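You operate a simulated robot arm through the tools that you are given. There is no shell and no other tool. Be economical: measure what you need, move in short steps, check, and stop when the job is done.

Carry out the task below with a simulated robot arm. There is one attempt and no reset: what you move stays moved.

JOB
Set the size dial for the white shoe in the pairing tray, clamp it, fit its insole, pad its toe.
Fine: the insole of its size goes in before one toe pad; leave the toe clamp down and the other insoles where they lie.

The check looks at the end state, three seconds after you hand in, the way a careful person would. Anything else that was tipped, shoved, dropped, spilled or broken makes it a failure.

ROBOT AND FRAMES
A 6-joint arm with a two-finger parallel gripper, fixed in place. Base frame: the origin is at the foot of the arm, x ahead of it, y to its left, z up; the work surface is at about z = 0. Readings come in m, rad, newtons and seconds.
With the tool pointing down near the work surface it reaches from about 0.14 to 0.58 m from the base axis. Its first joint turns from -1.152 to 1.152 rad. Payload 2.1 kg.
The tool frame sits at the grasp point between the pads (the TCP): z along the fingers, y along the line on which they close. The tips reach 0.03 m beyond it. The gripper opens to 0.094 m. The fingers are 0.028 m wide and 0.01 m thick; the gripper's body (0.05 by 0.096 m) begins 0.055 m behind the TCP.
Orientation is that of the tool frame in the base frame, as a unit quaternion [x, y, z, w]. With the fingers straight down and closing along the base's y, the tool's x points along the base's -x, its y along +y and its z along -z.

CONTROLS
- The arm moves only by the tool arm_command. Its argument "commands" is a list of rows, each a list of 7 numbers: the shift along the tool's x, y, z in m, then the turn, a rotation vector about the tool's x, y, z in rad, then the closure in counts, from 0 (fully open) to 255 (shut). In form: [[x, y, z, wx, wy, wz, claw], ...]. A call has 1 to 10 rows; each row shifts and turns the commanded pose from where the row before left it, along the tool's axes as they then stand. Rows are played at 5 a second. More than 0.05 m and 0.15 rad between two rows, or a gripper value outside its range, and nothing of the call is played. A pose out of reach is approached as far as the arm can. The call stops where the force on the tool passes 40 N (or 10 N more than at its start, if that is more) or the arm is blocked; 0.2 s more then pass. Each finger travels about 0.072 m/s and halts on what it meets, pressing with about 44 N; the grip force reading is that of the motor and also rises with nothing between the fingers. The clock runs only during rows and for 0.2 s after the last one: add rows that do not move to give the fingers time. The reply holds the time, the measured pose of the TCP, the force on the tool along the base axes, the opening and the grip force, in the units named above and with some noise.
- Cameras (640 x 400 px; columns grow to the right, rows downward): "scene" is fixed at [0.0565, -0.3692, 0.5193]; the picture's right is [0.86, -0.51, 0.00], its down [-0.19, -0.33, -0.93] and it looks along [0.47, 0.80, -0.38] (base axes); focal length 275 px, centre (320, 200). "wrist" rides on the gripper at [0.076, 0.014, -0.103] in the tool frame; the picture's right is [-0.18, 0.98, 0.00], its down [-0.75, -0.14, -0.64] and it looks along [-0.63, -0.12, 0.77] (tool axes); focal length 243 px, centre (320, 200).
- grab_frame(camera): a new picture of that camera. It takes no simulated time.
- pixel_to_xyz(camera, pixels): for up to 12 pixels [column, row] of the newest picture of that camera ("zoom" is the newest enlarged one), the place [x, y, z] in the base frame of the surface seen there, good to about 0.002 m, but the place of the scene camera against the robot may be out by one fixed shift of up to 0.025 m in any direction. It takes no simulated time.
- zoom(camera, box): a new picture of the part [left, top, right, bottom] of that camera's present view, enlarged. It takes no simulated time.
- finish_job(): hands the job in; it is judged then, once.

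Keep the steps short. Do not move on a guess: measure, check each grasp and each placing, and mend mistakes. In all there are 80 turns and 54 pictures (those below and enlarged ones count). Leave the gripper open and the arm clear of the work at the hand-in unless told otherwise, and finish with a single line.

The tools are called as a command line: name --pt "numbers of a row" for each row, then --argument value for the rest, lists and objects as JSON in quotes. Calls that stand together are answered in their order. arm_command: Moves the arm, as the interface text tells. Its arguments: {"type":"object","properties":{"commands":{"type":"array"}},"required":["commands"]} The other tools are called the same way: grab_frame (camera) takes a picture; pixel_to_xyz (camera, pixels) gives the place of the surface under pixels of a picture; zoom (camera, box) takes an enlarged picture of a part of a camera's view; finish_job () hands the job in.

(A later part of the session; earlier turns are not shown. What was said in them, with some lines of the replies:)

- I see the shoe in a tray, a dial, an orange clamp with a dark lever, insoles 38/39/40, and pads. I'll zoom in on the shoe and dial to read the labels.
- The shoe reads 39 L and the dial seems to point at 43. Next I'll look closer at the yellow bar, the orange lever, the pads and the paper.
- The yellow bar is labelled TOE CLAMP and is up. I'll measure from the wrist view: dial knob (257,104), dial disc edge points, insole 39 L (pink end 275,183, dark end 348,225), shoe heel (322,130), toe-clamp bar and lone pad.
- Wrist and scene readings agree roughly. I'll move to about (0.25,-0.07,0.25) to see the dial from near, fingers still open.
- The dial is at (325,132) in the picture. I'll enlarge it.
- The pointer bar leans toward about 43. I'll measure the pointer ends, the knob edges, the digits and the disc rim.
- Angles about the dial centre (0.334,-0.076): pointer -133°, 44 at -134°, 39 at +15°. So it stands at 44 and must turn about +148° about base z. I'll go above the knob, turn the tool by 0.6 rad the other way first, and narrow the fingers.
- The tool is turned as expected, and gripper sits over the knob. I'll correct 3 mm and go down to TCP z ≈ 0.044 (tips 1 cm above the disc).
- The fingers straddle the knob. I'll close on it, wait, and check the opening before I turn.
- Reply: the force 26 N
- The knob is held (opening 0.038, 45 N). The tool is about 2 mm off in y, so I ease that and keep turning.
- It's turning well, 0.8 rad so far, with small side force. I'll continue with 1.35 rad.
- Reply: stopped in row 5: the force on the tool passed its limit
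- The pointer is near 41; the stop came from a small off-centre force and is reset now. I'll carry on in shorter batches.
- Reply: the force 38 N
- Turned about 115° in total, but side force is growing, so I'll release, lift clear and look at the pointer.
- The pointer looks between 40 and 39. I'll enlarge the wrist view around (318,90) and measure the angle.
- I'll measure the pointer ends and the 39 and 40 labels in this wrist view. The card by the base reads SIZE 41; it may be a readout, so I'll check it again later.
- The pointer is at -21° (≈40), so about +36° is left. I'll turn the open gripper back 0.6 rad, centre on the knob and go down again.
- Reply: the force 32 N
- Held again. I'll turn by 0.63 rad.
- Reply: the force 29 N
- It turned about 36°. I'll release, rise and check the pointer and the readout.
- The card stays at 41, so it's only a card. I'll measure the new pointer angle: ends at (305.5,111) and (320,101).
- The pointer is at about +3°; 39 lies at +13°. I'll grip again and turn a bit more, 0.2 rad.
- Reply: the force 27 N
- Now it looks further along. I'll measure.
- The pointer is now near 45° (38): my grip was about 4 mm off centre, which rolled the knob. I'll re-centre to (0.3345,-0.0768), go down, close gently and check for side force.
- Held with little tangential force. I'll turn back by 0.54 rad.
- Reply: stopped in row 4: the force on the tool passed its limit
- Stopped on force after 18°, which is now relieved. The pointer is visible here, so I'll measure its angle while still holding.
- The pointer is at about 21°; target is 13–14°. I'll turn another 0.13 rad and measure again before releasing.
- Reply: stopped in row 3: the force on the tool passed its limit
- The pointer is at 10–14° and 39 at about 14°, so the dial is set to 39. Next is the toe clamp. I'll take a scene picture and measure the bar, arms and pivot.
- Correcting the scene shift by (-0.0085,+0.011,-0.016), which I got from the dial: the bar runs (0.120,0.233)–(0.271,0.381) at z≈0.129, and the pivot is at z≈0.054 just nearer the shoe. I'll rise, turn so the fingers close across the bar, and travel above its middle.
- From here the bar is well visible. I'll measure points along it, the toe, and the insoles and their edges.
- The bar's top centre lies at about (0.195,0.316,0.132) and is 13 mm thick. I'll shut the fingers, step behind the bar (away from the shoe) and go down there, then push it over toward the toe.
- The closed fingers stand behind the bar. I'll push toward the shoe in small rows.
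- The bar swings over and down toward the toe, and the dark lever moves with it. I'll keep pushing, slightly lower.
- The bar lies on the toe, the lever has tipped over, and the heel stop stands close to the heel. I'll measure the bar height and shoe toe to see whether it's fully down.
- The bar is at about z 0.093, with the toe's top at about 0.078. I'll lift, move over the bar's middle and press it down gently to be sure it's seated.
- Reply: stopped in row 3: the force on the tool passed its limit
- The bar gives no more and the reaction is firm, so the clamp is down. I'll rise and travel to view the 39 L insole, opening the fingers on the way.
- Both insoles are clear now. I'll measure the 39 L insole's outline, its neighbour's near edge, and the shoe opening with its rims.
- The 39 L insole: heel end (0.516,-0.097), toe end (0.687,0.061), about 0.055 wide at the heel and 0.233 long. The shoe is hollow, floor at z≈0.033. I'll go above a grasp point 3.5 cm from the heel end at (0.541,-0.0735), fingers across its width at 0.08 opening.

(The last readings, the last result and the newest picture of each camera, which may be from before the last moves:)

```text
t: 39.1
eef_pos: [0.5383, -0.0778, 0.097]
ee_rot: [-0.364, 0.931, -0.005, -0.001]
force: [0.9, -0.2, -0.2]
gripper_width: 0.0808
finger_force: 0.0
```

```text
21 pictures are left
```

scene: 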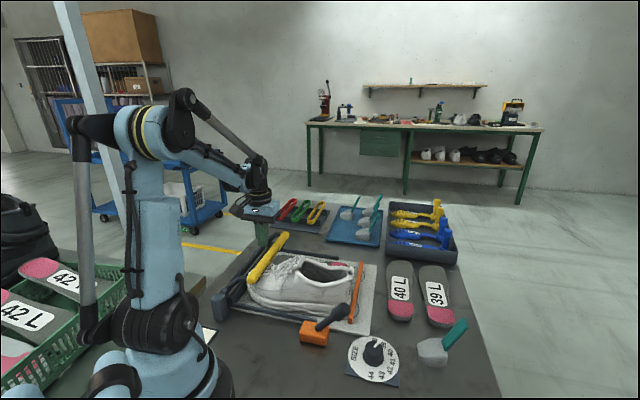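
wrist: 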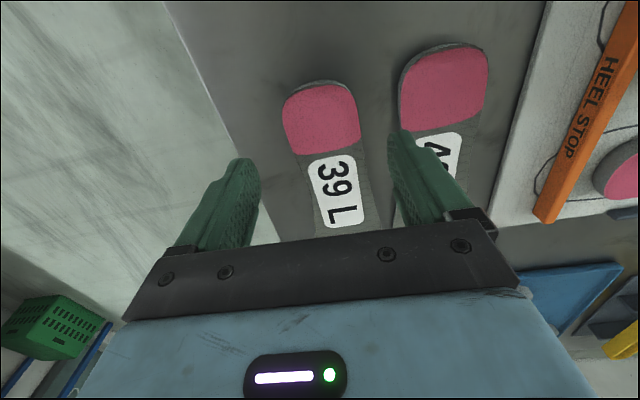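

Closer view. I'll re-measure the heel edges: left (283,115), right (360,125), end (315,83), and neighbour edge (399,110).

pixel_to_xyz --camera "wrist" --pixels '[[315, 86], [286, 115], [357, 112], [291, 145], [358, 138], [302, 190], [364, 180], [401, 100], [335, 185], [320, 130], [270, 140]]'

```text
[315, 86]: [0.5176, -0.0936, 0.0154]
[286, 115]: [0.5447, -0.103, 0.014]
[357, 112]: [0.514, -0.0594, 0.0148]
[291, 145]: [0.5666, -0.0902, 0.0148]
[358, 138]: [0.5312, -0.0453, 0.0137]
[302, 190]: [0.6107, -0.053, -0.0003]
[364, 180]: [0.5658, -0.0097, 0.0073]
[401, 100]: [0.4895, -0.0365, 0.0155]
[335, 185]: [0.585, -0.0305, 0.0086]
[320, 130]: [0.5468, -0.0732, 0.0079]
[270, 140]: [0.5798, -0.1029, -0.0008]
```

The heel cup is 57 mm wide with rims at z 0.014; its centre is near (0.543,-0.0715). I'll shift 8 mm and go down to TCP z 0.034.

arm_command --pt "-0.0078 0.001 0.02 0 0 0 36" --pt "0 0 0.022 0 0 0 36" --pt "0 0 0.02 0 0 0 36" --pt "0 0 0 0 0 0 36"

arm_command --pt "0 0 0 0 0 0 80" --pt "0 0 0 0 0 0 110" --pt "0 0 0 0 0 0 120" --pt "0 0 0 0 0 0 120"

```text
t: 40.1
eef_pos: [0.541, -0.0712, 0.0387]
ee_rot: [-0.364, 0.931, -0.004, -0.001]
force: [-0.1, -0.1, -0.3]
gripper_width: 0.0807
finger_force: 0.0
```

```text
t: 41.1
eef_pos: [0.5419, -0.0717, 0.0394]
ee_rot: [-0.364, 0.931, -0.004, -0.001]
force: [-0.9, -0.1, -0.1]
gripper_width: 0.0574
finger_force: 43.3
```

It's held, but only by the top 5 mm of the rim. I'll open, lower 5 mm and grip again.

arm_command --pt "0 0 0 0 0 0 50" --pt "0 0 0 0 0 0 36" --pt "0 0 0.003 0 0 0 36" --pt "0 0 0.003 0 0 0 36" --pt "0 0 0 0 0 0 80" --pt "0 0 0 0 0 0 110" --pt "0 0 0 0 0 0 120" --pt "0 0 0 0 0 0 120"

arm_command --pt "0 0 -0.02 0 0 0 120" --pt "0 0 -0.03 0 0 0 120" --pt "0 0 -0.04 0 0 0 120" --pt "0 0 -0.04 0 0 0 120" --pt "0 0 -0.04 0 0 0 120"

grab_frame --camera "scene"

```text
t: 42.9
eef_pos: [0.545, -0.071, 0.033]
ee_rot: [-0.365, 0.931, -0.004, -0.002]
force: [-0.2, 0.2, 1.7]
gripper_width: 0.0586
finger_force: 44.1
```

```text
t: 44.1
eef_pos: [0.5474, -0.0701, 0.2022]
ee_rot: [-0.364, 0.931, -0.004, -0.001]
force: [0.2, 1.1, 0.1]
gripper_width: 0.0496
finger_force: 0.1
```

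```text
20 pictures are left
```

scene: 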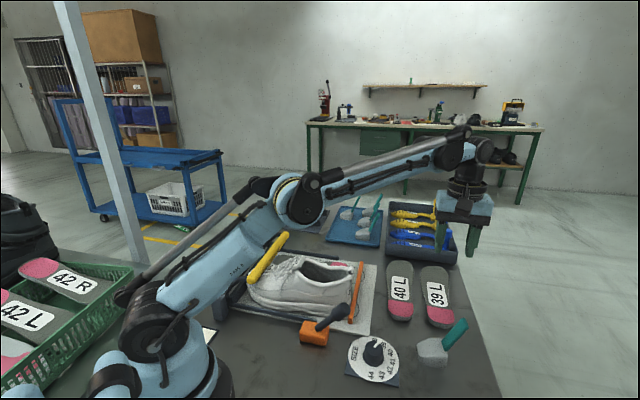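

The grip read 0.0586 at the table but 0.0496 aloft, so the insole slipped out and lies about where it was. I'll look from the wrist.

grab_frame --camera "wrist"

pixel_to_xyz --camera "scene" --pixels '[[440, 325], [438, 302], [434, 268], [427, 318], [455, 315]]'

```text
19 pictures are left
```

wrist: 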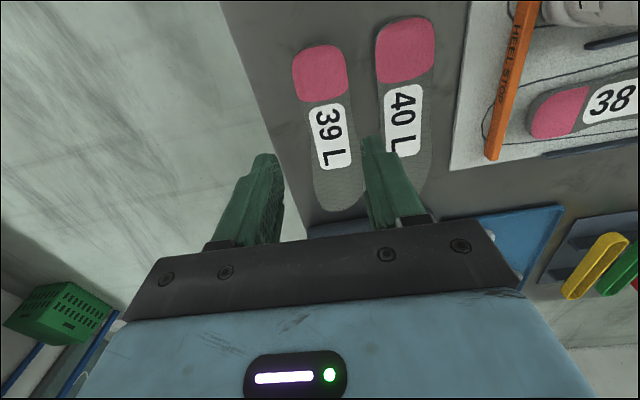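

```text
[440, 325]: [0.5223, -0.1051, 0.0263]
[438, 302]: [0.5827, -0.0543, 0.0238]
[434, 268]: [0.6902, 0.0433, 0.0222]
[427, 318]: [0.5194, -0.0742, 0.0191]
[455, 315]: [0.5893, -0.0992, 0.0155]
```

pixel_to_xyz --camera "wrist" --pixels '[[318, 48], [296, 75], [346, 75], [300, 95], [349, 95], [313, 170], [357, 165], [336, 208], [380, 85], [384, 140]]'

```text
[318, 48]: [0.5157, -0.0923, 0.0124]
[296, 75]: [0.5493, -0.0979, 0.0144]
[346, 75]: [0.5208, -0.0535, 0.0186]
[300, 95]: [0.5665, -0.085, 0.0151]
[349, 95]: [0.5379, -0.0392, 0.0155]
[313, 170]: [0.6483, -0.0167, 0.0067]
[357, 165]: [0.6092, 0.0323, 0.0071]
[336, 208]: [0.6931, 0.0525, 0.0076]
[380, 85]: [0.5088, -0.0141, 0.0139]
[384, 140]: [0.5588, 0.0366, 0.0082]
```

The insole is unmoved (heel end (0.516,-0.092)). I'll open, go down again to the same spot, and this time squeeze at full closure and lift slowly.

arm_command --pt "0.0018 0.0016 0.04 0 0 0 36" --pt "0 0 0.042 0 0 0 36" --pt "0 0 0.042 0 0 0 36" --pt "0 0 0.03 0 0 0 36" --pt "0 0 0.009 0 0 0 36" --pt "0 0 0.006 0 0 0 36" --pt "0 0 0 0 0 0 36"

arm_command --pt "0 0 0 0 0 0 120" --pt "0 0 0 0 0 0 200" --pt "0 0 0 0 0 0 255" --pt "0 0 0 0 0 0 255" --pt "0 0 -0.004 0 0 0 255" --pt "0 0 -0.006 0 0 0 255" --pt "0 0 -0.008 0 0 0 255" --pt "0 0 -0.01 0 0 0 255"

```text
t: 45.7
eef_pos: [0.5425, -0.0699, 0.0341]
ee_rot: [-0.364, 0.931, -0.004, -0.001]
force: [0.1, -0.4, -0.5]
gripper_width: 0.0806
finger_force: 0.0
```

```text
t: 47.5
eef_pos: [0.545, -0.07, 0.0611]
ee_rot: [-0.364, 0.931, -0.005, -0.002]
force: [-0.6, 0.3, -0.6]
gripper_width: 0.0579
finger_force: 43.7
```

Still held at 0.0579 and raised 2.7 cm. I'll lift further and check with pictures.

arm_command --pt "0 0 -0.015 0 0 0 255" --pt "0 0 -0.02 0 0 0 255" --pt "0 0 -0.025 0 0 0 255" --pt "0 0 -0.025 0 0 0 255" --pt "0 0 -0.025 0 0 0 255" --pt "0 0 -0.025 0 0 0 255"

grab_frame --camera "scene"

```text
t: 48.9
eef_pos: [0.5432, -0.0699, 0.1963]
ee_rot: [-0.364, 0.931, -0.004, -0.001]
force: [-0.4, -0.3, 0.7]
gripper_width: 0.058
finger_force: 43.5
```

```text
18 pictures are left
```

scene: 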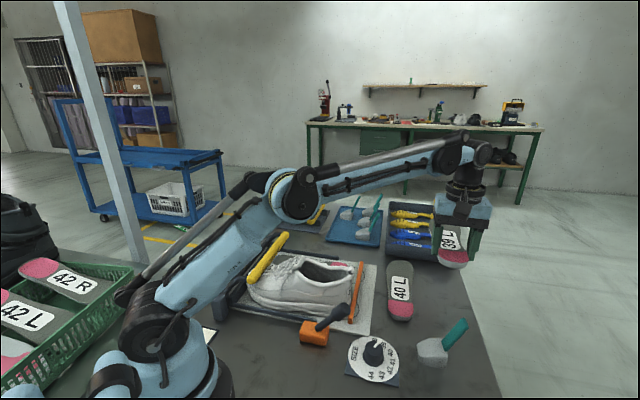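

The insole hangs level and firm in the gripper. I'll bring it back to about (0.43,-0.02,0.28) and start turning it toward the shoe's axis (about 90°), well above everything.

arm_command --pt "0.0098 0.0226 -0.0168 0 0 0 255" --pt "0.0098 0.0226 -0.0168 0 0 0 255" --pt "0.0098 0.0226 -0.0168 0 0 0 255" --pt "0.0098 0.0226 -0.0168 0 0 0 255" --pt "0.0098 0.0226 -0.0168 0 0 0 255" --pt "0 0 0 0 0 -0.1 255" --pt "0 0 0 0 0 -0.14 255" --pt "0 0 0 0 0 -0.14 255" --pt "0 0 0 0 0 -0.14 255" --pt "0 0 0 0 0 -0.14 255"

arm_command --pt "0 0 0 0 0 -0.14 255" --pt "0 0 0 0 0 -0.14 255" --pt "0 0 0 0 0 -0.14 255" --pt "0 0 0 0 0 -0.14 255" --pt "0 0 0 0 0 -0.14 255" --pt "0 0 0 0 0 -0.14 255" --pt "0 0 0 0 0 -0.055 255" --pt "0 0 0 0 0 0 255"

grab_frame --camera "wrist"

```text
t: 51.1
eef_pos: [0.4292, -0.0208, 0.2803]
ee_rot: [-0.648, 0.762, -0.003, -0.003]
force: [-1.0, -0.1, -1.0]
gripper_width: 0.0578
finger_force: 44.6
```

```text
t: 52.9
eef_pos: [0.4305, -0.0173, 0.2795]
ee_rot: [0.913, -0.407, 0.002, 0.004]
force: [0.1, -0.5, -0.3]
gripper_width: 0.058
finger_force: 43.7
```

```text
17 pictures are left
```

wrist: 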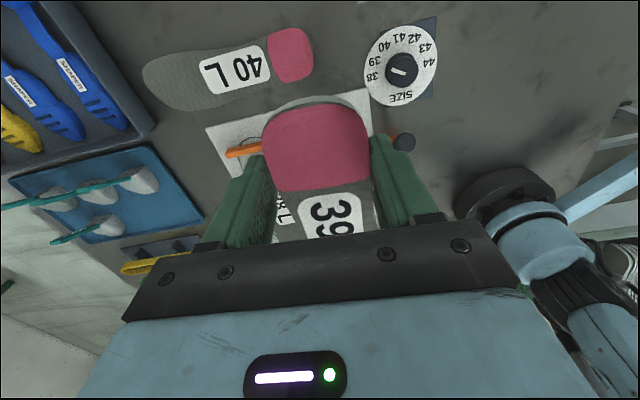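

The insole points toward the toe now (heading 132°). I'll measure it in the hand: heel end (317,103), edges, label.

pixel_to_xyz --camera "wrist" --pixels '[[317, 106], [268, 150], [366, 145], [318, 150], [325, 215], [330, 230], [300, 185], [355, 185]]'

```text
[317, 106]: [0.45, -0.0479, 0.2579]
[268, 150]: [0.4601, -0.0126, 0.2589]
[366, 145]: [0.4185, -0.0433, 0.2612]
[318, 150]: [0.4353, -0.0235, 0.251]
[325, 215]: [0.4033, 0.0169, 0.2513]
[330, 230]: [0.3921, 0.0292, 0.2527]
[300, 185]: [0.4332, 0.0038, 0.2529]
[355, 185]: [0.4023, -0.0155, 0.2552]
```

In hand as planned: heel end 36 mm behind the grip, top 28 mm below the TCP. I'll tilt by 30° toe-down here; the toe then hovers above the opening at z≈0.15.

arm_command --pt "0 0 0 0 0.105 0 255" --pt "0 0 0 0 0.105 0 255" --pt "0 0 0 0 0.105 0 255" --pt "0 0 0 0 0.105 0 255" --pt "0 0 0 0 0.104 0 255" --pt "0 0 0 0 0 0 255"

grab_frame --camera "scene"

```text
t: 54.3
eef_pos: [0.4316, -0.0183, 0.2799]
ee_rot: [0.881, -0.394, 0.239, 0.11]
force: [-0.4, 0.3, -0.1]
gripper_width: 0.0581
finger_force: 44.4
```

```text
16 pictures are left
```

scene: 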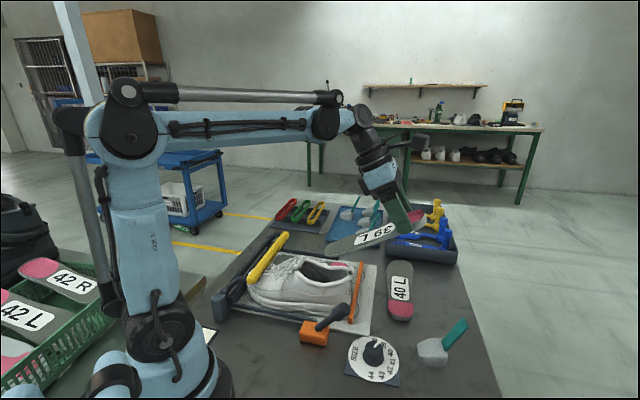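

The insole is tilted toe-down over the heel. I'll zoom and measure toe tip and opening in the same frame.

zoom --camera "scene" --box '[260, 205, 430, 315]'

```text
3.64 times, centred on (345, 260) of scene
```

zoom: 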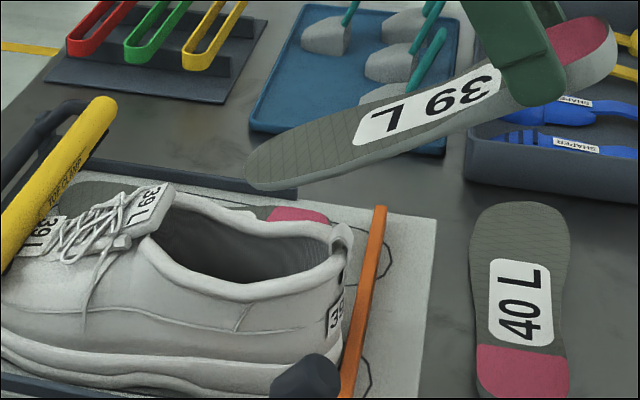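

pixel_to_xyz --camera "zoom" --pixels '[[248, 172], [258, 165], [300, 135], [440, 105], [580, 40], [343, 235], [170, 195], [160, 225], [250, 210], [235, 290], [320, 225], [265, 182]]'

pixel_to_xyz --camera "zoom" --pixels '[[180, 255], [200, 272], [280, 285], [320, 270], [200, 205], [280, 225], [150, 200], [185, 215], [210, 240], [340, 255], [330, 245], [250, 180]]'

```text
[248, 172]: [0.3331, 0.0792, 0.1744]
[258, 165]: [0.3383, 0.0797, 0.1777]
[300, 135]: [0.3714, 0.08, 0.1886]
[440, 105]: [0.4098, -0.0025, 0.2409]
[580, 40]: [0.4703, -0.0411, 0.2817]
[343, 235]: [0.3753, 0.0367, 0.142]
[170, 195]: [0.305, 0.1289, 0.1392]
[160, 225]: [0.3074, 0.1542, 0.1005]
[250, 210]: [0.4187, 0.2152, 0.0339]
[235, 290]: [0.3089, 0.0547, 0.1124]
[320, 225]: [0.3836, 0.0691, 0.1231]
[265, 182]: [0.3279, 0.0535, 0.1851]
```

```text
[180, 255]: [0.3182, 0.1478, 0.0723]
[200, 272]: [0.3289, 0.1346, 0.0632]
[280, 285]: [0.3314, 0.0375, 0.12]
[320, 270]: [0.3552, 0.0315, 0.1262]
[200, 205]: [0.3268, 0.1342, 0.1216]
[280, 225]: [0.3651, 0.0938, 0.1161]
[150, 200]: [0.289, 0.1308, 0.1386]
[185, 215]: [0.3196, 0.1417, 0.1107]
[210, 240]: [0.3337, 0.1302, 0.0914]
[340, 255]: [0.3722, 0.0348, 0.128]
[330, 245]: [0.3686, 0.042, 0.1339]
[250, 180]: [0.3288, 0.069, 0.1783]
```

The toe tip is centred on the opening axis within 5 mm and hovers above it. I'll correct 2° of heading, lower 4 cm vertically so the toe enters the opening, and check.

arm_command --pt "-0.01 0 0.0173 0 0 -0.035 255" --pt "-0.01 0 0.0173 0 0 0 255" --pt "-0.01 0 0 0 0 0 255" --pt "-0.01 0 0 0 0 0 255" --pt "-0.01 0 0 0 0 0 255" --pt "0 0 0 0 0 0 255"

zoom --camera "scene" --box '[260, 205, 430, 315]'

```text
t: 55.7
eef_pos: [0.4114, 0.0002, 0.2253]
ee_rot: [0.888, -0.378, 0.236, 0.114]
force: [0.6, 0.2, -1.0]
gripper_width: 0.0582
finger_force: 44.2
```

```text
3.64 times, centred on (345, 260) of scene
```

zoom: 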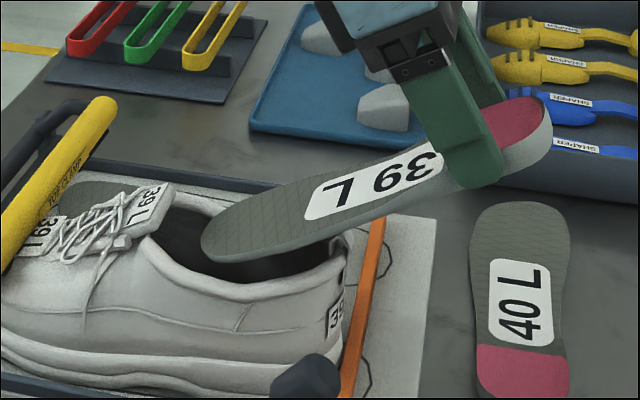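

The toe is in the opening without contact. I'll slide along the insole's own line, 6 rows of 12 mm, watching the force.

arm_command --pt "-0.012 0 0 0 0 0 255" --pt "-0.012 0 0 0 0 0 255" --pt "-0.012 0 0 0 0 0 255" --pt "-0.012 0 0 0 0 0 255" --pt "-0.012 0 0 0 0 0 255" --pt "-0.012 0 0 0 0 0 255"

zoom --camera "scene" --box '[240, 205, 410, 315]'

```text
t: 57.1
eef_pos: [0.3694, 0.0448, 0.1876]
ee_rot: [0.888, -0.378, 0.236, 0.113]
force: [2.0, 0.9, 0.5]
gripper_width: 0.0581
finger_force: 44.5
```

```text
3.64 times, centred on (325, 260) of scene
```

zoom: 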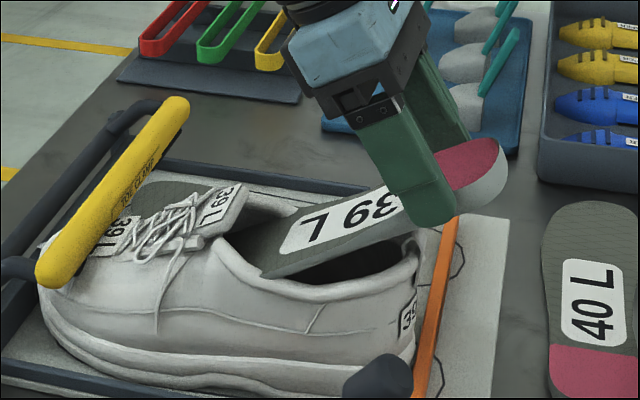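

It slides in freely under the tongue. I'll continue 4 rows of 12 mm.

arm_command --pt "-0.012 0 0 0 0 0 255" --pt "-0.012 0 0 0 0 0 255" --pt "-0.012 0 0 0 0 0 255" --pt "-0.01 0 0 0 0 0 255" --pt "0 0 0 0 0 0 255"

```text
t: 58.3
eef_pos: [0.34, 0.0741, 0.1643]
ee_rot: [0.888, -0.378, 0.237, 0.113]
force: [0.7, -1.3, 2.8]
gripper_width: 0.0581
finger_force: 44.3
```

Toe should be at the floor now (computed v 0.035, z 0.037). I'll advance while flattening from 30° to 23°, keeping the fingertips above the side rims.

arm_command --pt "-0.0076 0 0.0006 0 -0.0305 0 255" --pt "-0.0076 0 0.0006 0 -0.0305 0 255" --pt "-0.0076 0 0.0006 0 -0.0305 0 255" --pt "-0.0076 0 0.0006 0 -0.0305 0 255" --pt "0 0 0 0 0 0 255"

zoom --camera "scene" --box '[240, 205, 410, 315]'

```text
t: 59.5
eef_pos: [0.324, 0.09, 0.1466]
ee_rot: [0.901, -0.384, 0.182, 0.089]
force: [0.8, -1.5, -3.1]
gripper_width: 0.058
finger_force: 43.9
```

```text
3.64 times, centred on (325, 260) of scene
```

zoom: 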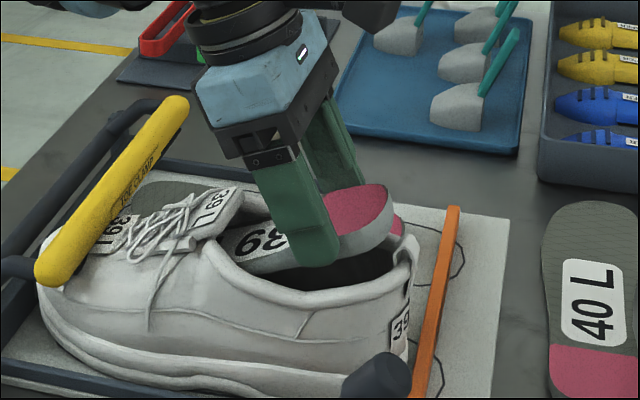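

The heel end is now just inside the heel tab. I'll ease a little further forward and flatter (20°), with the force stop as a guard.

arm_command --pt "-0.002 0 0.0023 0 -0.0174 0 255" --pt "-0.002 0 0.0023 0 -0.0174 0 255" --pt "-0.002 0 0.0023 0 -0.0174 0 255" --pt "0 0 0 0 0 0 255"

```text
t: 60.5
eef_pos: [0.3213, 0.0924, 0.1383]
ee_rot: [0.905, -0.387, 0.157, 0.08]
force: [1.8, -1.6, -2.8]
gripper_width: 0.058
finger_force: 44.1
```

Still free. I'll lower and flatten a bit more (to 16°).

arm_command --pt "0.0003 0 0.0045 0 -0.0233 0 255" --pt "0.0003 0 0.0045 0 -0.0233 0 255" --pt "0.0003 0 0.0045 0 -0.0233 0 255" --pt "0 0 0 0 0 0 255"

zoom --camera "scene" --box '[240, 205, 410, 315]'

```text
t: 61.0
eef_pos: [0.3251, 0.0913, 0.1353]
ee_rot: [0.908, -0.386, 0.144, 0.074]
force: [-4.8, 2.1, 13.5]
gripper_width: 0.0582
finger_force: 43.6
stopped in row 2: the force on the tool passed its limit (the readings are from after the stop); the commanded pose is now the measured one
```

```text
3.64 times, centred on (325, 260) of scene
```

zoom: 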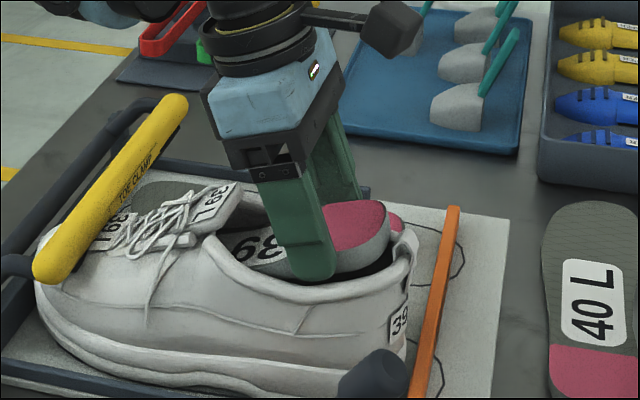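

The fingers have met the rims. I'll back off 4 mm, open, and withdraw along the tool axis so that the insole drops in.

arm_command --pt "0 0 -0.005 0 0 0 255" --pt "0 0 0 0 0 0 80" --pt "0 0 0 0 0 0 50" --pt "0 0 0 0 0 0 50" --pt "0 0 -0.03 0 0 0 50" --pt "0 0 -0.03 0 0 0 50" --pt "0 0 -0.03 0 0 0 50"

zoom --camera "scene" --box '[240, 205, 410, 315]'

```text
t: 62.6
eef_pos: [0.302, 0.1136, 0.2262]
ee_rot: [0.908, -0.386, 0.144, 0.074]
force: [0.0, 0.4, 0.2]
gripper_width: 0.0755
finger_force: 0.1
```

```text
3.64 times, centred on (325, 260) of scene
```

zoom: 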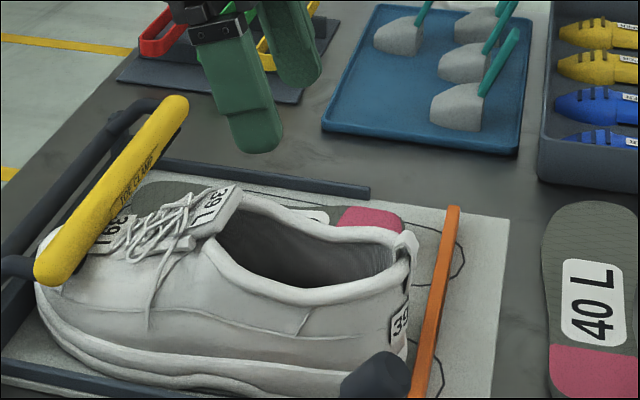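

The insole has dropped in, and the gripper is clear. I'll level the tool, back off toward the heel side and look inside with the wrist camera.

arm_command --pt "0 0 -0.02 0 -0.108 0 0" --pt "0 0 -0.02 0 -0.108 0 0" --pt "0 0 0 0 -0.108 0 0" --pt "0.04 0 0 0 0 0 0" --pt "0.04 0 0 0 0 0 0" --pt "0.03 0 0 0 0 0 0" --pt "0 0 0 0 0 0 0"

grab_frame --camera "wrist"

```text
t: 64.2
eef_pos: [0.3725, 0.043, 0.2633]
ee_rot: [0.92, -0.393, -0.004, 0.01]
force: [0.0, 0.1, -0.7]
gripper_width: 0.094
finger_force: 0.1
```

```text
9 pictures are left
```

wrist: 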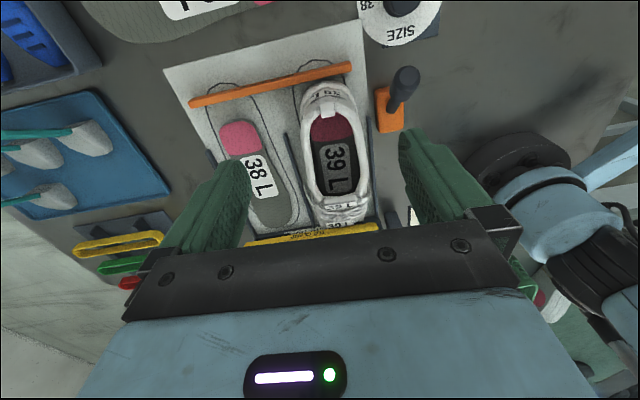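

The insole lies inside with pink heel at the heel. I'll measure its height at several points, and the pads in the blue tray.

pixel_to_xyz --camera "wrist" --pixels '[[330, 125], [332, 135], [335, 150], [338, 168], [340, 185], [318, 130], [345, 125], [90, 138], [75, 140], [105, 150], [60, 133], [330, 115]]'

zoom --camera "wrist" --box '[290, 70, 390, 230]'

```text
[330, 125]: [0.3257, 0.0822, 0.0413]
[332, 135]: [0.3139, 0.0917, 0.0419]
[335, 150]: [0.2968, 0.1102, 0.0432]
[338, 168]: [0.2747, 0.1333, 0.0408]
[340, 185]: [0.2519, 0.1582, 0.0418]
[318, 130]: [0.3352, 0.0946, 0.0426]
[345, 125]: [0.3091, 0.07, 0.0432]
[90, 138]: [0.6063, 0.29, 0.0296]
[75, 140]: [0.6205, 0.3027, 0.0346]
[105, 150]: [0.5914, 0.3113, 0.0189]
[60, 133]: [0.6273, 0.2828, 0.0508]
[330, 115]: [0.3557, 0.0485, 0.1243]
```

```text
2.50 times, centred on (340, 150) of wrist
```

zoom: 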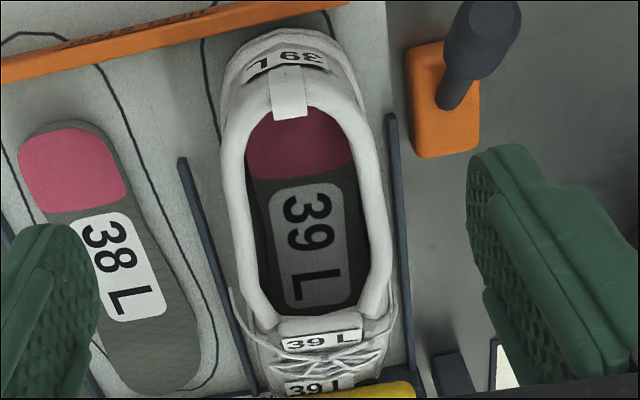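

The insole lies flat at z≈0.042 from heel to forefoot, fully seated. Tray pads are out of reach (r≈0.67), so the lone pad at about (0.43,-0.135) is the one. I'll go and view it from its handle side.

arm_command --pt "0.038 0.0128 0.008 0 0 0 0" --pt "0.038 0.0128 0.008 0 0 0 0" --pt "0.038 0.0128 0.008 0 0 0 0" --pt "0.038 0.0128 0.008 0 0 0 0" --pt "0.038 0.0128 0.008 0 0 0 0" --pt "0.038 0.0128 0.008 0 0 0 0" --pt "0 0 0 0 0 0 0"

grab_frame --camera "wrist"

```text
t: 65.8
eef_pos: [0.477, -0.1751, 0.219]
ee_rot: [0.919, -0.394, -0.005, 0.011]
force: [0.1, 0.3, -0.5]
gripper_width: 0.094
finger_force: 0.1
```

```text
7 pictures are left
```

wrist: 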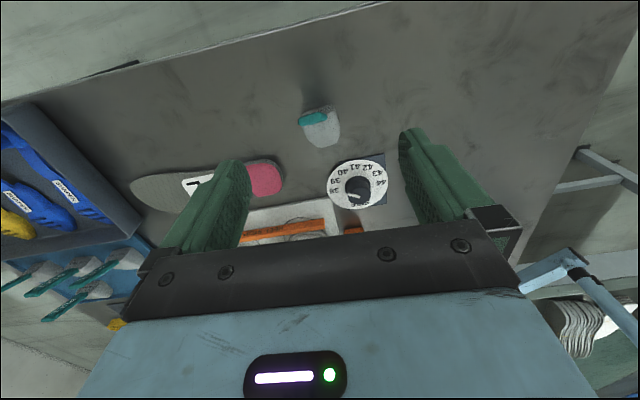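

The pad is at (320,127), handle end at (312,118). I'll measure its body outline and handle.

pixel_to_xyz --camera "wrist" --pixels '[[312, 119], [303, 121], [322, 115], [313, 123], [325, 132], [335, 120], [307, 138], [323, 146], [338, 138], [300, 112], [328, 107], [330, 142]]'

zoom --camera "scene" --box '[390, 305, 490, 380]'

```text
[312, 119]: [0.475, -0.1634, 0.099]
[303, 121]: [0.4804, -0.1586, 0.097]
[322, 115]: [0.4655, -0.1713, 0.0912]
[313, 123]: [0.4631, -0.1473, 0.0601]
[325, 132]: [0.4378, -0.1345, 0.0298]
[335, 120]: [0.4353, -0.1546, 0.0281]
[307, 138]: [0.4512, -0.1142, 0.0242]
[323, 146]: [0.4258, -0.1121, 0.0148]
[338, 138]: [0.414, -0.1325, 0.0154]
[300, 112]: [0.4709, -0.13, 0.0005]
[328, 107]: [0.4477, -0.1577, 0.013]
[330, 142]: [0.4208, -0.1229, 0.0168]
```

```text
5.33 times, centred on (440, 342) of scene
```

zoom: 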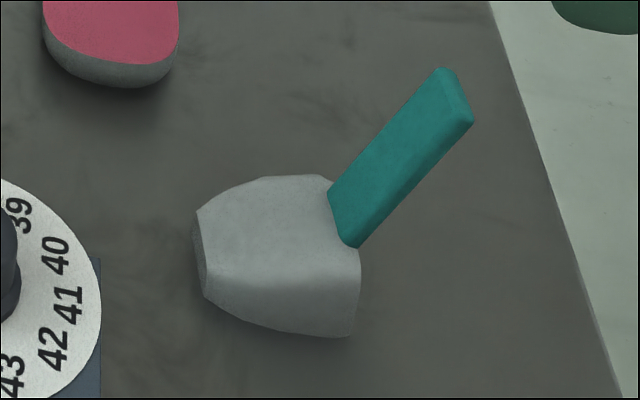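

Handle end is at (0.4745,-0.164,0.098), 20 mm wide. I'll measure handle base and body outline in this scene zoom.

pixel_to_xyz --camera "zoom" --pixels '[[345, 215], [395, 155], [445, 85], [462, 115], [420, 160], [355, 240], [205, 210], [205, 290], [260, 180], [325, 180], [345, 330], [270, 240]]'

```text
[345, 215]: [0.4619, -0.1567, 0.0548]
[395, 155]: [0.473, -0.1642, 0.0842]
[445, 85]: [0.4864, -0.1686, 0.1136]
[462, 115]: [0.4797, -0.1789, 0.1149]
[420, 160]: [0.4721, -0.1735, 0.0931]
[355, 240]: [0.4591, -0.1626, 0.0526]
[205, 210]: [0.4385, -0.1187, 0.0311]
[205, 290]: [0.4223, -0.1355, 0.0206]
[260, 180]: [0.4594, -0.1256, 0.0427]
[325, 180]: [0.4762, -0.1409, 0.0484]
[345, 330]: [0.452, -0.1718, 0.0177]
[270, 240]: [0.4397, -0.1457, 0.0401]
```

The handle leans back about 25° from vertical, rising from (0.453,-0.146,0.039) to (0.477,-0.161,0.098); its width runs across my closing line. I'll centre on it at (0.468,-0.155) and go down to TCP z 0.085, then close.

arm_command --pt "-0.0211 -0.0071 0.014 0 0 0 60" --pt "0 0 0.04 0 0 0 90" --pt "0 0 0.04 0 0 0 90" --pt "0 0 0.03 0 0 0 90" --pt "0 0 0.01 0 0 0 90" --pt "0 0 0 0 0 0 90"

arm_command --pt "0 0 0 0 0 0 140" --pt "0 0 0 0 0 0 190" --pt "0 0 0 0 0 0 255" --pt "0 0 0 0 0 0 255"

```text
t: 67.2
eef_pos: [0.4632, -0.1562, 0.0838]
ee_rot: [0.92, -0.393, -0.004, 0.011]
force: [-0.5, 0.2, -0.3]
gripper_width: 0.0606
finger_force: 0.1
```

```text
t: 68.2
eef_pos: [0.4647, -0.1555, 0.0834]
ee_rot: [0.92, -0.393, -0.004, 0.011]
force: [0.5, 0.9, 1.1]
gripper_width: 0.0272
finger_force: 43.9
```

The handle is held (0.027). I'll lift slowly and confirm the grip.

arm_command --pt "0 0 -0.005 0 0 0 255" --pt "0 0 -0.01 0 0 0 255" --pt "0 0 -0.02 0 0 0 255" --pt "0 0 -0.03 0 0 0 255" --pt "0 0 -0.03 0 0 0 255" --pt "0 0 -0.04 0 0 0 255" --pt "0 0 -0.04 0 0 0 255"

grab_frame --camera "wrist"

```text
t: 69.8
eef_pos: [0.467, -0.1503, 0.2584]
ee_rot: [0.92, -0.393, -0.004, 0.01]
force: [0.2, 0.0, -0.1]
gripper_width: 0.0267
finger_force: 44.3
```

```text
5 pictures are left
```

wrist: 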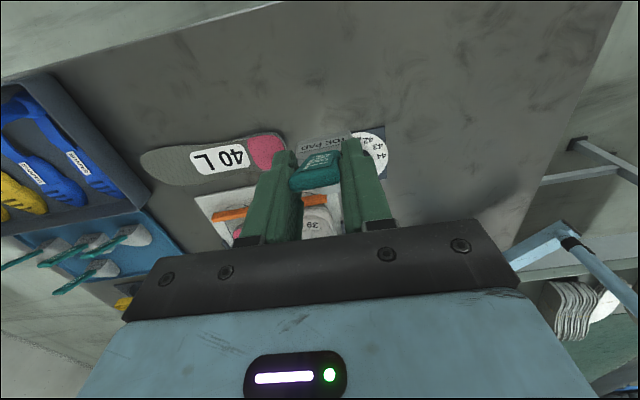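

The pad is in the hand. I'll measure its handle and body relative to the TCP.

pixel_to_xyz --camera "wrist" --pixels '[[300, 180], [335, 173], [300, 160], [335, 155], [318, 165], [325, 145], [300, 145], [348, 138], [316, 183]]'

```text
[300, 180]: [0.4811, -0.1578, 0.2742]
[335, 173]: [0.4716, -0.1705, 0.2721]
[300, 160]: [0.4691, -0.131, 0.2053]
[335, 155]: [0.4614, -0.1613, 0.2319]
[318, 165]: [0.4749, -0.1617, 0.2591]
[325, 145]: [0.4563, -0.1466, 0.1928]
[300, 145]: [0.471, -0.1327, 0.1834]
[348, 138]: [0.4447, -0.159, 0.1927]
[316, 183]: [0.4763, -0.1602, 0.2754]
```

The pad hangs square to the hand, heading 135°, as wanted for the shoe. I'll carry it above the opening's rear and tilt it 30° nose-up.

arm_command --pt "-0.0406 -0.0132 0 0 0 0 255" --pt "-0.0406 -0.0132 0 0 0 0 255" --pt "-0.0406 -0.0132 0 0 0 0 255" --pt "-0.0406 -0.0132 0 0 0 0 255" --pt "-0.0406 -0.0132 0 0 0 0 255" --pt "0 0 0 0 -0.131 0 255" --pt "0 0 0 0 -0.131 0 255" --pt "0 0 0 0 -0.131 0 255" --pt "0 0 0 0 -0.131 0 255" --pt "0 0 0 0 0 0 255"

zoom --camera "scene" --box '[240, 200, 420, 320]'

```text
t: 72.0
eef_pos: [0.3727, 0.0386, 0.256]
ee_rot: [0.887, -0.382, -0.242, -0.092]
force: [0.4, 0.5, -0.3]
gripper_width: 0.0268
finger_force: 43.7
```

```text
3.33 times, centred on (330, 260) of scene
```

zoom: 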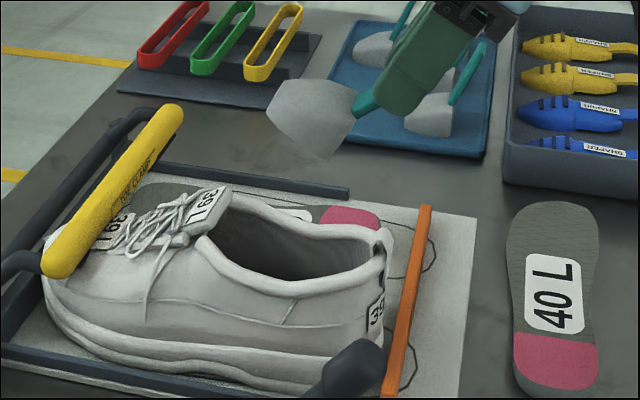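

I'll measure pad corners against the rims in this same picture.

pixel_to_xyz --camera "zoom" --pixels '[[270, 110], [275, 125], [330, 157], [290, 85], [345, 92], [310, 115], [350, 120], [275, 283], [300, 232], [222, 205], [195, 230], [205, 240]]'

```text
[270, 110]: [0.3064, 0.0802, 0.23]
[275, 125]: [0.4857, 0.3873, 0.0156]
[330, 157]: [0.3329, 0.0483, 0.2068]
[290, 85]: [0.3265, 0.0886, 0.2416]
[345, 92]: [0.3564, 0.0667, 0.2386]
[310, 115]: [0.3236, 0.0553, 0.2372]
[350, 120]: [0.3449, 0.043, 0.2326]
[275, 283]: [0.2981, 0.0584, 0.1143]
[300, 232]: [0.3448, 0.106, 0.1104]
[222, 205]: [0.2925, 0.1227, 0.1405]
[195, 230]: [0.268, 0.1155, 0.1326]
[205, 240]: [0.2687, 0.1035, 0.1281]
```

The pad is centred on the rims within 2 mm (both u≈0.288). I'll lower along a path that keeps the nose behind the tongue and the fingers ahead of the heel tab.

arm_command --pt "0.0057 0 0.0244 0 0 0 255" --pt "0.0057 0 0.0244 0 0 0 255" --pt "0.0057 0 0.0244 0 0 0 255" --pt "0.0057 0 0.0244 0 0 0 255" --pt "0.0024 0 0.0102 0 0 0 255" --pt "0.0024 0 0.0102 0 0 0 255" --pt "0 0 0 0 0 0 255"

```text
t: 73.6
eef_pos: [0.348, 0.0619, 0.141]
ee_rot: [0.887, -0.382, -0.243, -0.091]
force: [0.2, 0.4, -0.3]
gripper_width: 0.027
finger_force: 43.9
```

No contact so far. I'll go on forward and down in small rows.

arm_command --pt "-0.002 0 0.0087 0 0 0 255" --pt "-0.0019 0 0.0086 0 0 0 255" --pt "-0.004 0 0.0081 0 0 0 255" --pt "-0.004 0 0.0081 0 0 0 255" --pt "-0.0079 0 0.0063 0 0 0 255" --pt "-0.0079 0 0.0063 0 0 0 255" --pt "0 0 0 0 0 0 255"

zoom --camera "scene" --box '[240, 200, 420, 320]'

```text
t: 75.2
eef_pos: [0.3151, 0.0953, 0.1155]
ee_rot: [0.887, -0.383, -0.243, -0.091]
force: [2.0, -1.7, -4.0]
gripper_width: 0.027
finger_force: 44.2
```

```text
3.33 times, centred on (330, 260) of scene
```

zoom: 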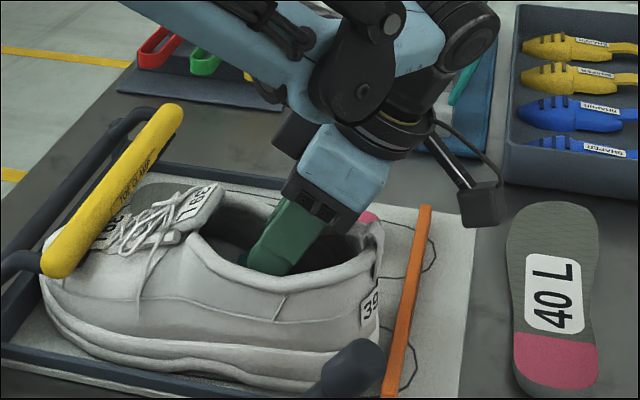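

The pad is under the tongue with only light force. I'll push forward 35 mm more in small rows with the force guard.

arm_command --pt "-0.0075 0 0.0046 0 0 0 255" --pt "-0.0075 0 0.0046 0 0 0 255" --pt "-0.0075 0 0.0046 0 0 0 255" --pt "-0.0075 0 0.0046 0 0 0 255" --pt "0 0 0 0 0 0 255"

```text
t: 76.2
eef_pos: [0.2927, 0.1165, 0.1139]
ee_rot: [0.887, -0.383, -0.242, -0.092]
force: [2.1, -2.6, 12.0]
gripper_width: 0.0272
finger_force: 44.0
stopped in row 4: the force on the tool passed its limit (the readings are from after the stop); the commanded pose is now the measured one
```

Stopped with a slight upward push at v=0.125; the pad's nose is about 3 cm from the toe-cap wall. I'll lift 2 mm and try 1 cm further forward.

arm_command --pt "-0.001 0 -0.0017 0 0 0 255" --pt "-0.0043 0 0.0025 0 0 0 255" --pt "-0.0043 0 0.0025 0 0 0 255" --pt "0 0 0 0 0 0 255"

```text
t: 76.9
eef_pos: [0.2904, 0.1207, 0.1152]
ee_rot: [0.886, -0.385, -0.241, -0.092]
force: [3.0, -4.6, 10.4]
gripper_width: 0.0267
finger_force: 44.6
stopped in row 3: the force on the tool passed its limit (the readings are from after the stop); the commanded pose is now the measured one
```

It's firmly forward (v=0.12, nose about 4 cm from the outside toe tip). I'll open just a few millimetres so the fingers don't press the rims, and withdraw along the tool axis.

arm_command --pt "0 0 0 0 0 0 185" --pt "0 0 0 0 0 0 168" --pt "0 0 0 0 0 0 165" --pt "0 0 -0.015 0 0 0 165" --pt "0 0 -0.02 0 0 0 165" --pt "0 0 -0.025 0 0 0 165" --pt "0 0 -0.03 0 0 0 165"

zoom --camera "scene" --box '[240, 200, 420, 320]'

```text
t: 78.5
eef_pos: [0.3222, 0.0895, 0.1931]
ee_rot: [0.886, -0.385, -0.241, -0.092]
force: [-0.3, -0.4, -0.9]
gripper_width: 0.0331
finger_force: 0.1
```

```text
3.33 times, centred on (330, 260) of scene
```

zoom: 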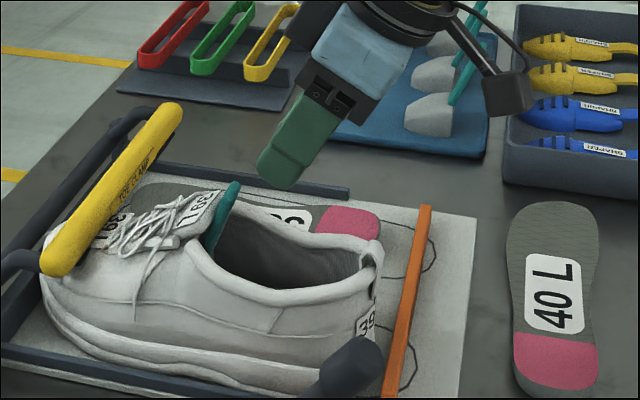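

The pad stands in the forepart with its handle leaning at the tongue. I'll measure the handle to compute where the pad body lies.

pixel_to_xyz --camera "zoom" --pixels '[[234, 185], [225, 205], [216, 225], [212, 240], [208, 250], [235, 192]]'

```text
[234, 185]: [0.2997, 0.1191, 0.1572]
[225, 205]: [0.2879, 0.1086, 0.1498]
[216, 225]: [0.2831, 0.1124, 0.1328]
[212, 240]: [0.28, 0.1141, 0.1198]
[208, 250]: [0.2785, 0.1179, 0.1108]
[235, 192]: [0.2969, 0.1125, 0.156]
```

The handle stands at about 71° with its top at z≈0.141. That equals pad height plus insole, so the pad sits flat on the insole, its body (v 0.045–0.09) wholly ahead of the tongue edge at 0.106 and the handle against it. That's as far as it can go lying flat. I'll rise, level the tool, back off and take a last look from above.

arm_command --pt "-0.02 0 -0.0346 0 0 0 165" --pt "-0.02 0 -0.0346 0 0 0 120" --pt "0 0 0 0 0.131 0 60" --pt "0 0 0 0 0.131 0 0" --pt "0 0 0 0 0.131 0 0" --pt "0 0 0 0 0.131 0 0" --pt "0.035 0 0 0 0 0 0" --pt "0.035 0 0 0 0 0 0" --pt "0 0 0 0 0 0 0"

zoom --camera "wrist" --box '[250, 60, 410, 220]'

```text
t: 80.5
eef_pos: [0.3705, 0.039, 0.2744]
ee_rot: [0.918, -0.396, -0.002, 0.011]
force: [-0.1, -0.8, -0.3]
gripper_width: 0.094
finger_force: 0.1
```

```text
2.50 times, centred on (330, 140) of wrist
5 turns are left
```

zoom: 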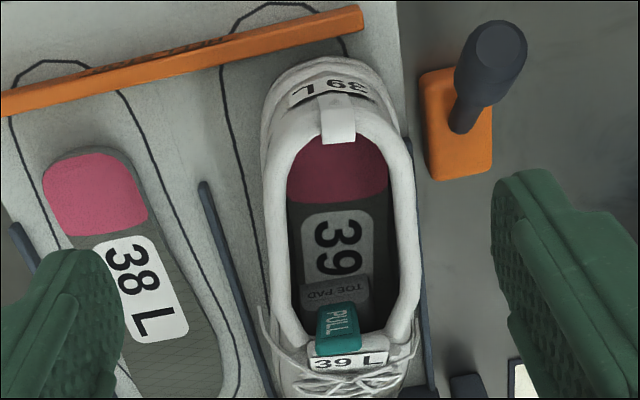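

Inside I see the insole flat, the pad's rear marked TOE PAD, and its handle (PULL) at the tongue. I'll measure the rear face to check its depth.

pixel_to_xyz --camera "zoom" --pixels '[[335, 292], [335, 283], [312, 300], [362, 290], [338, 345], [335, 265], [338, 195], [340, 312]]'

```text
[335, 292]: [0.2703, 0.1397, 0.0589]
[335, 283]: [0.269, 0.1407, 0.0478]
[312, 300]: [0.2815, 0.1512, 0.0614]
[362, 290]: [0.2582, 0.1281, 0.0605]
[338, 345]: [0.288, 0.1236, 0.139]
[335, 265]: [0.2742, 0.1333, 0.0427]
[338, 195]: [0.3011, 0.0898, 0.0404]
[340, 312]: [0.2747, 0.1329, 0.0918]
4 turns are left
```

The pad's rear face is at v≈0.092 and sits flat on the insole. The dial is at 39, the clamp is down, the other insoles are untouched, and the gripper is open and clear. Handing in.

finish_job

```text
The job is handed in.
```

I handed the job in with the dial at 39, the toe clamp down, the 39 L insole flat in the white shoe, and one toe pad in front of the tongue, stopped about 6 cm short of the toe end by its handle.
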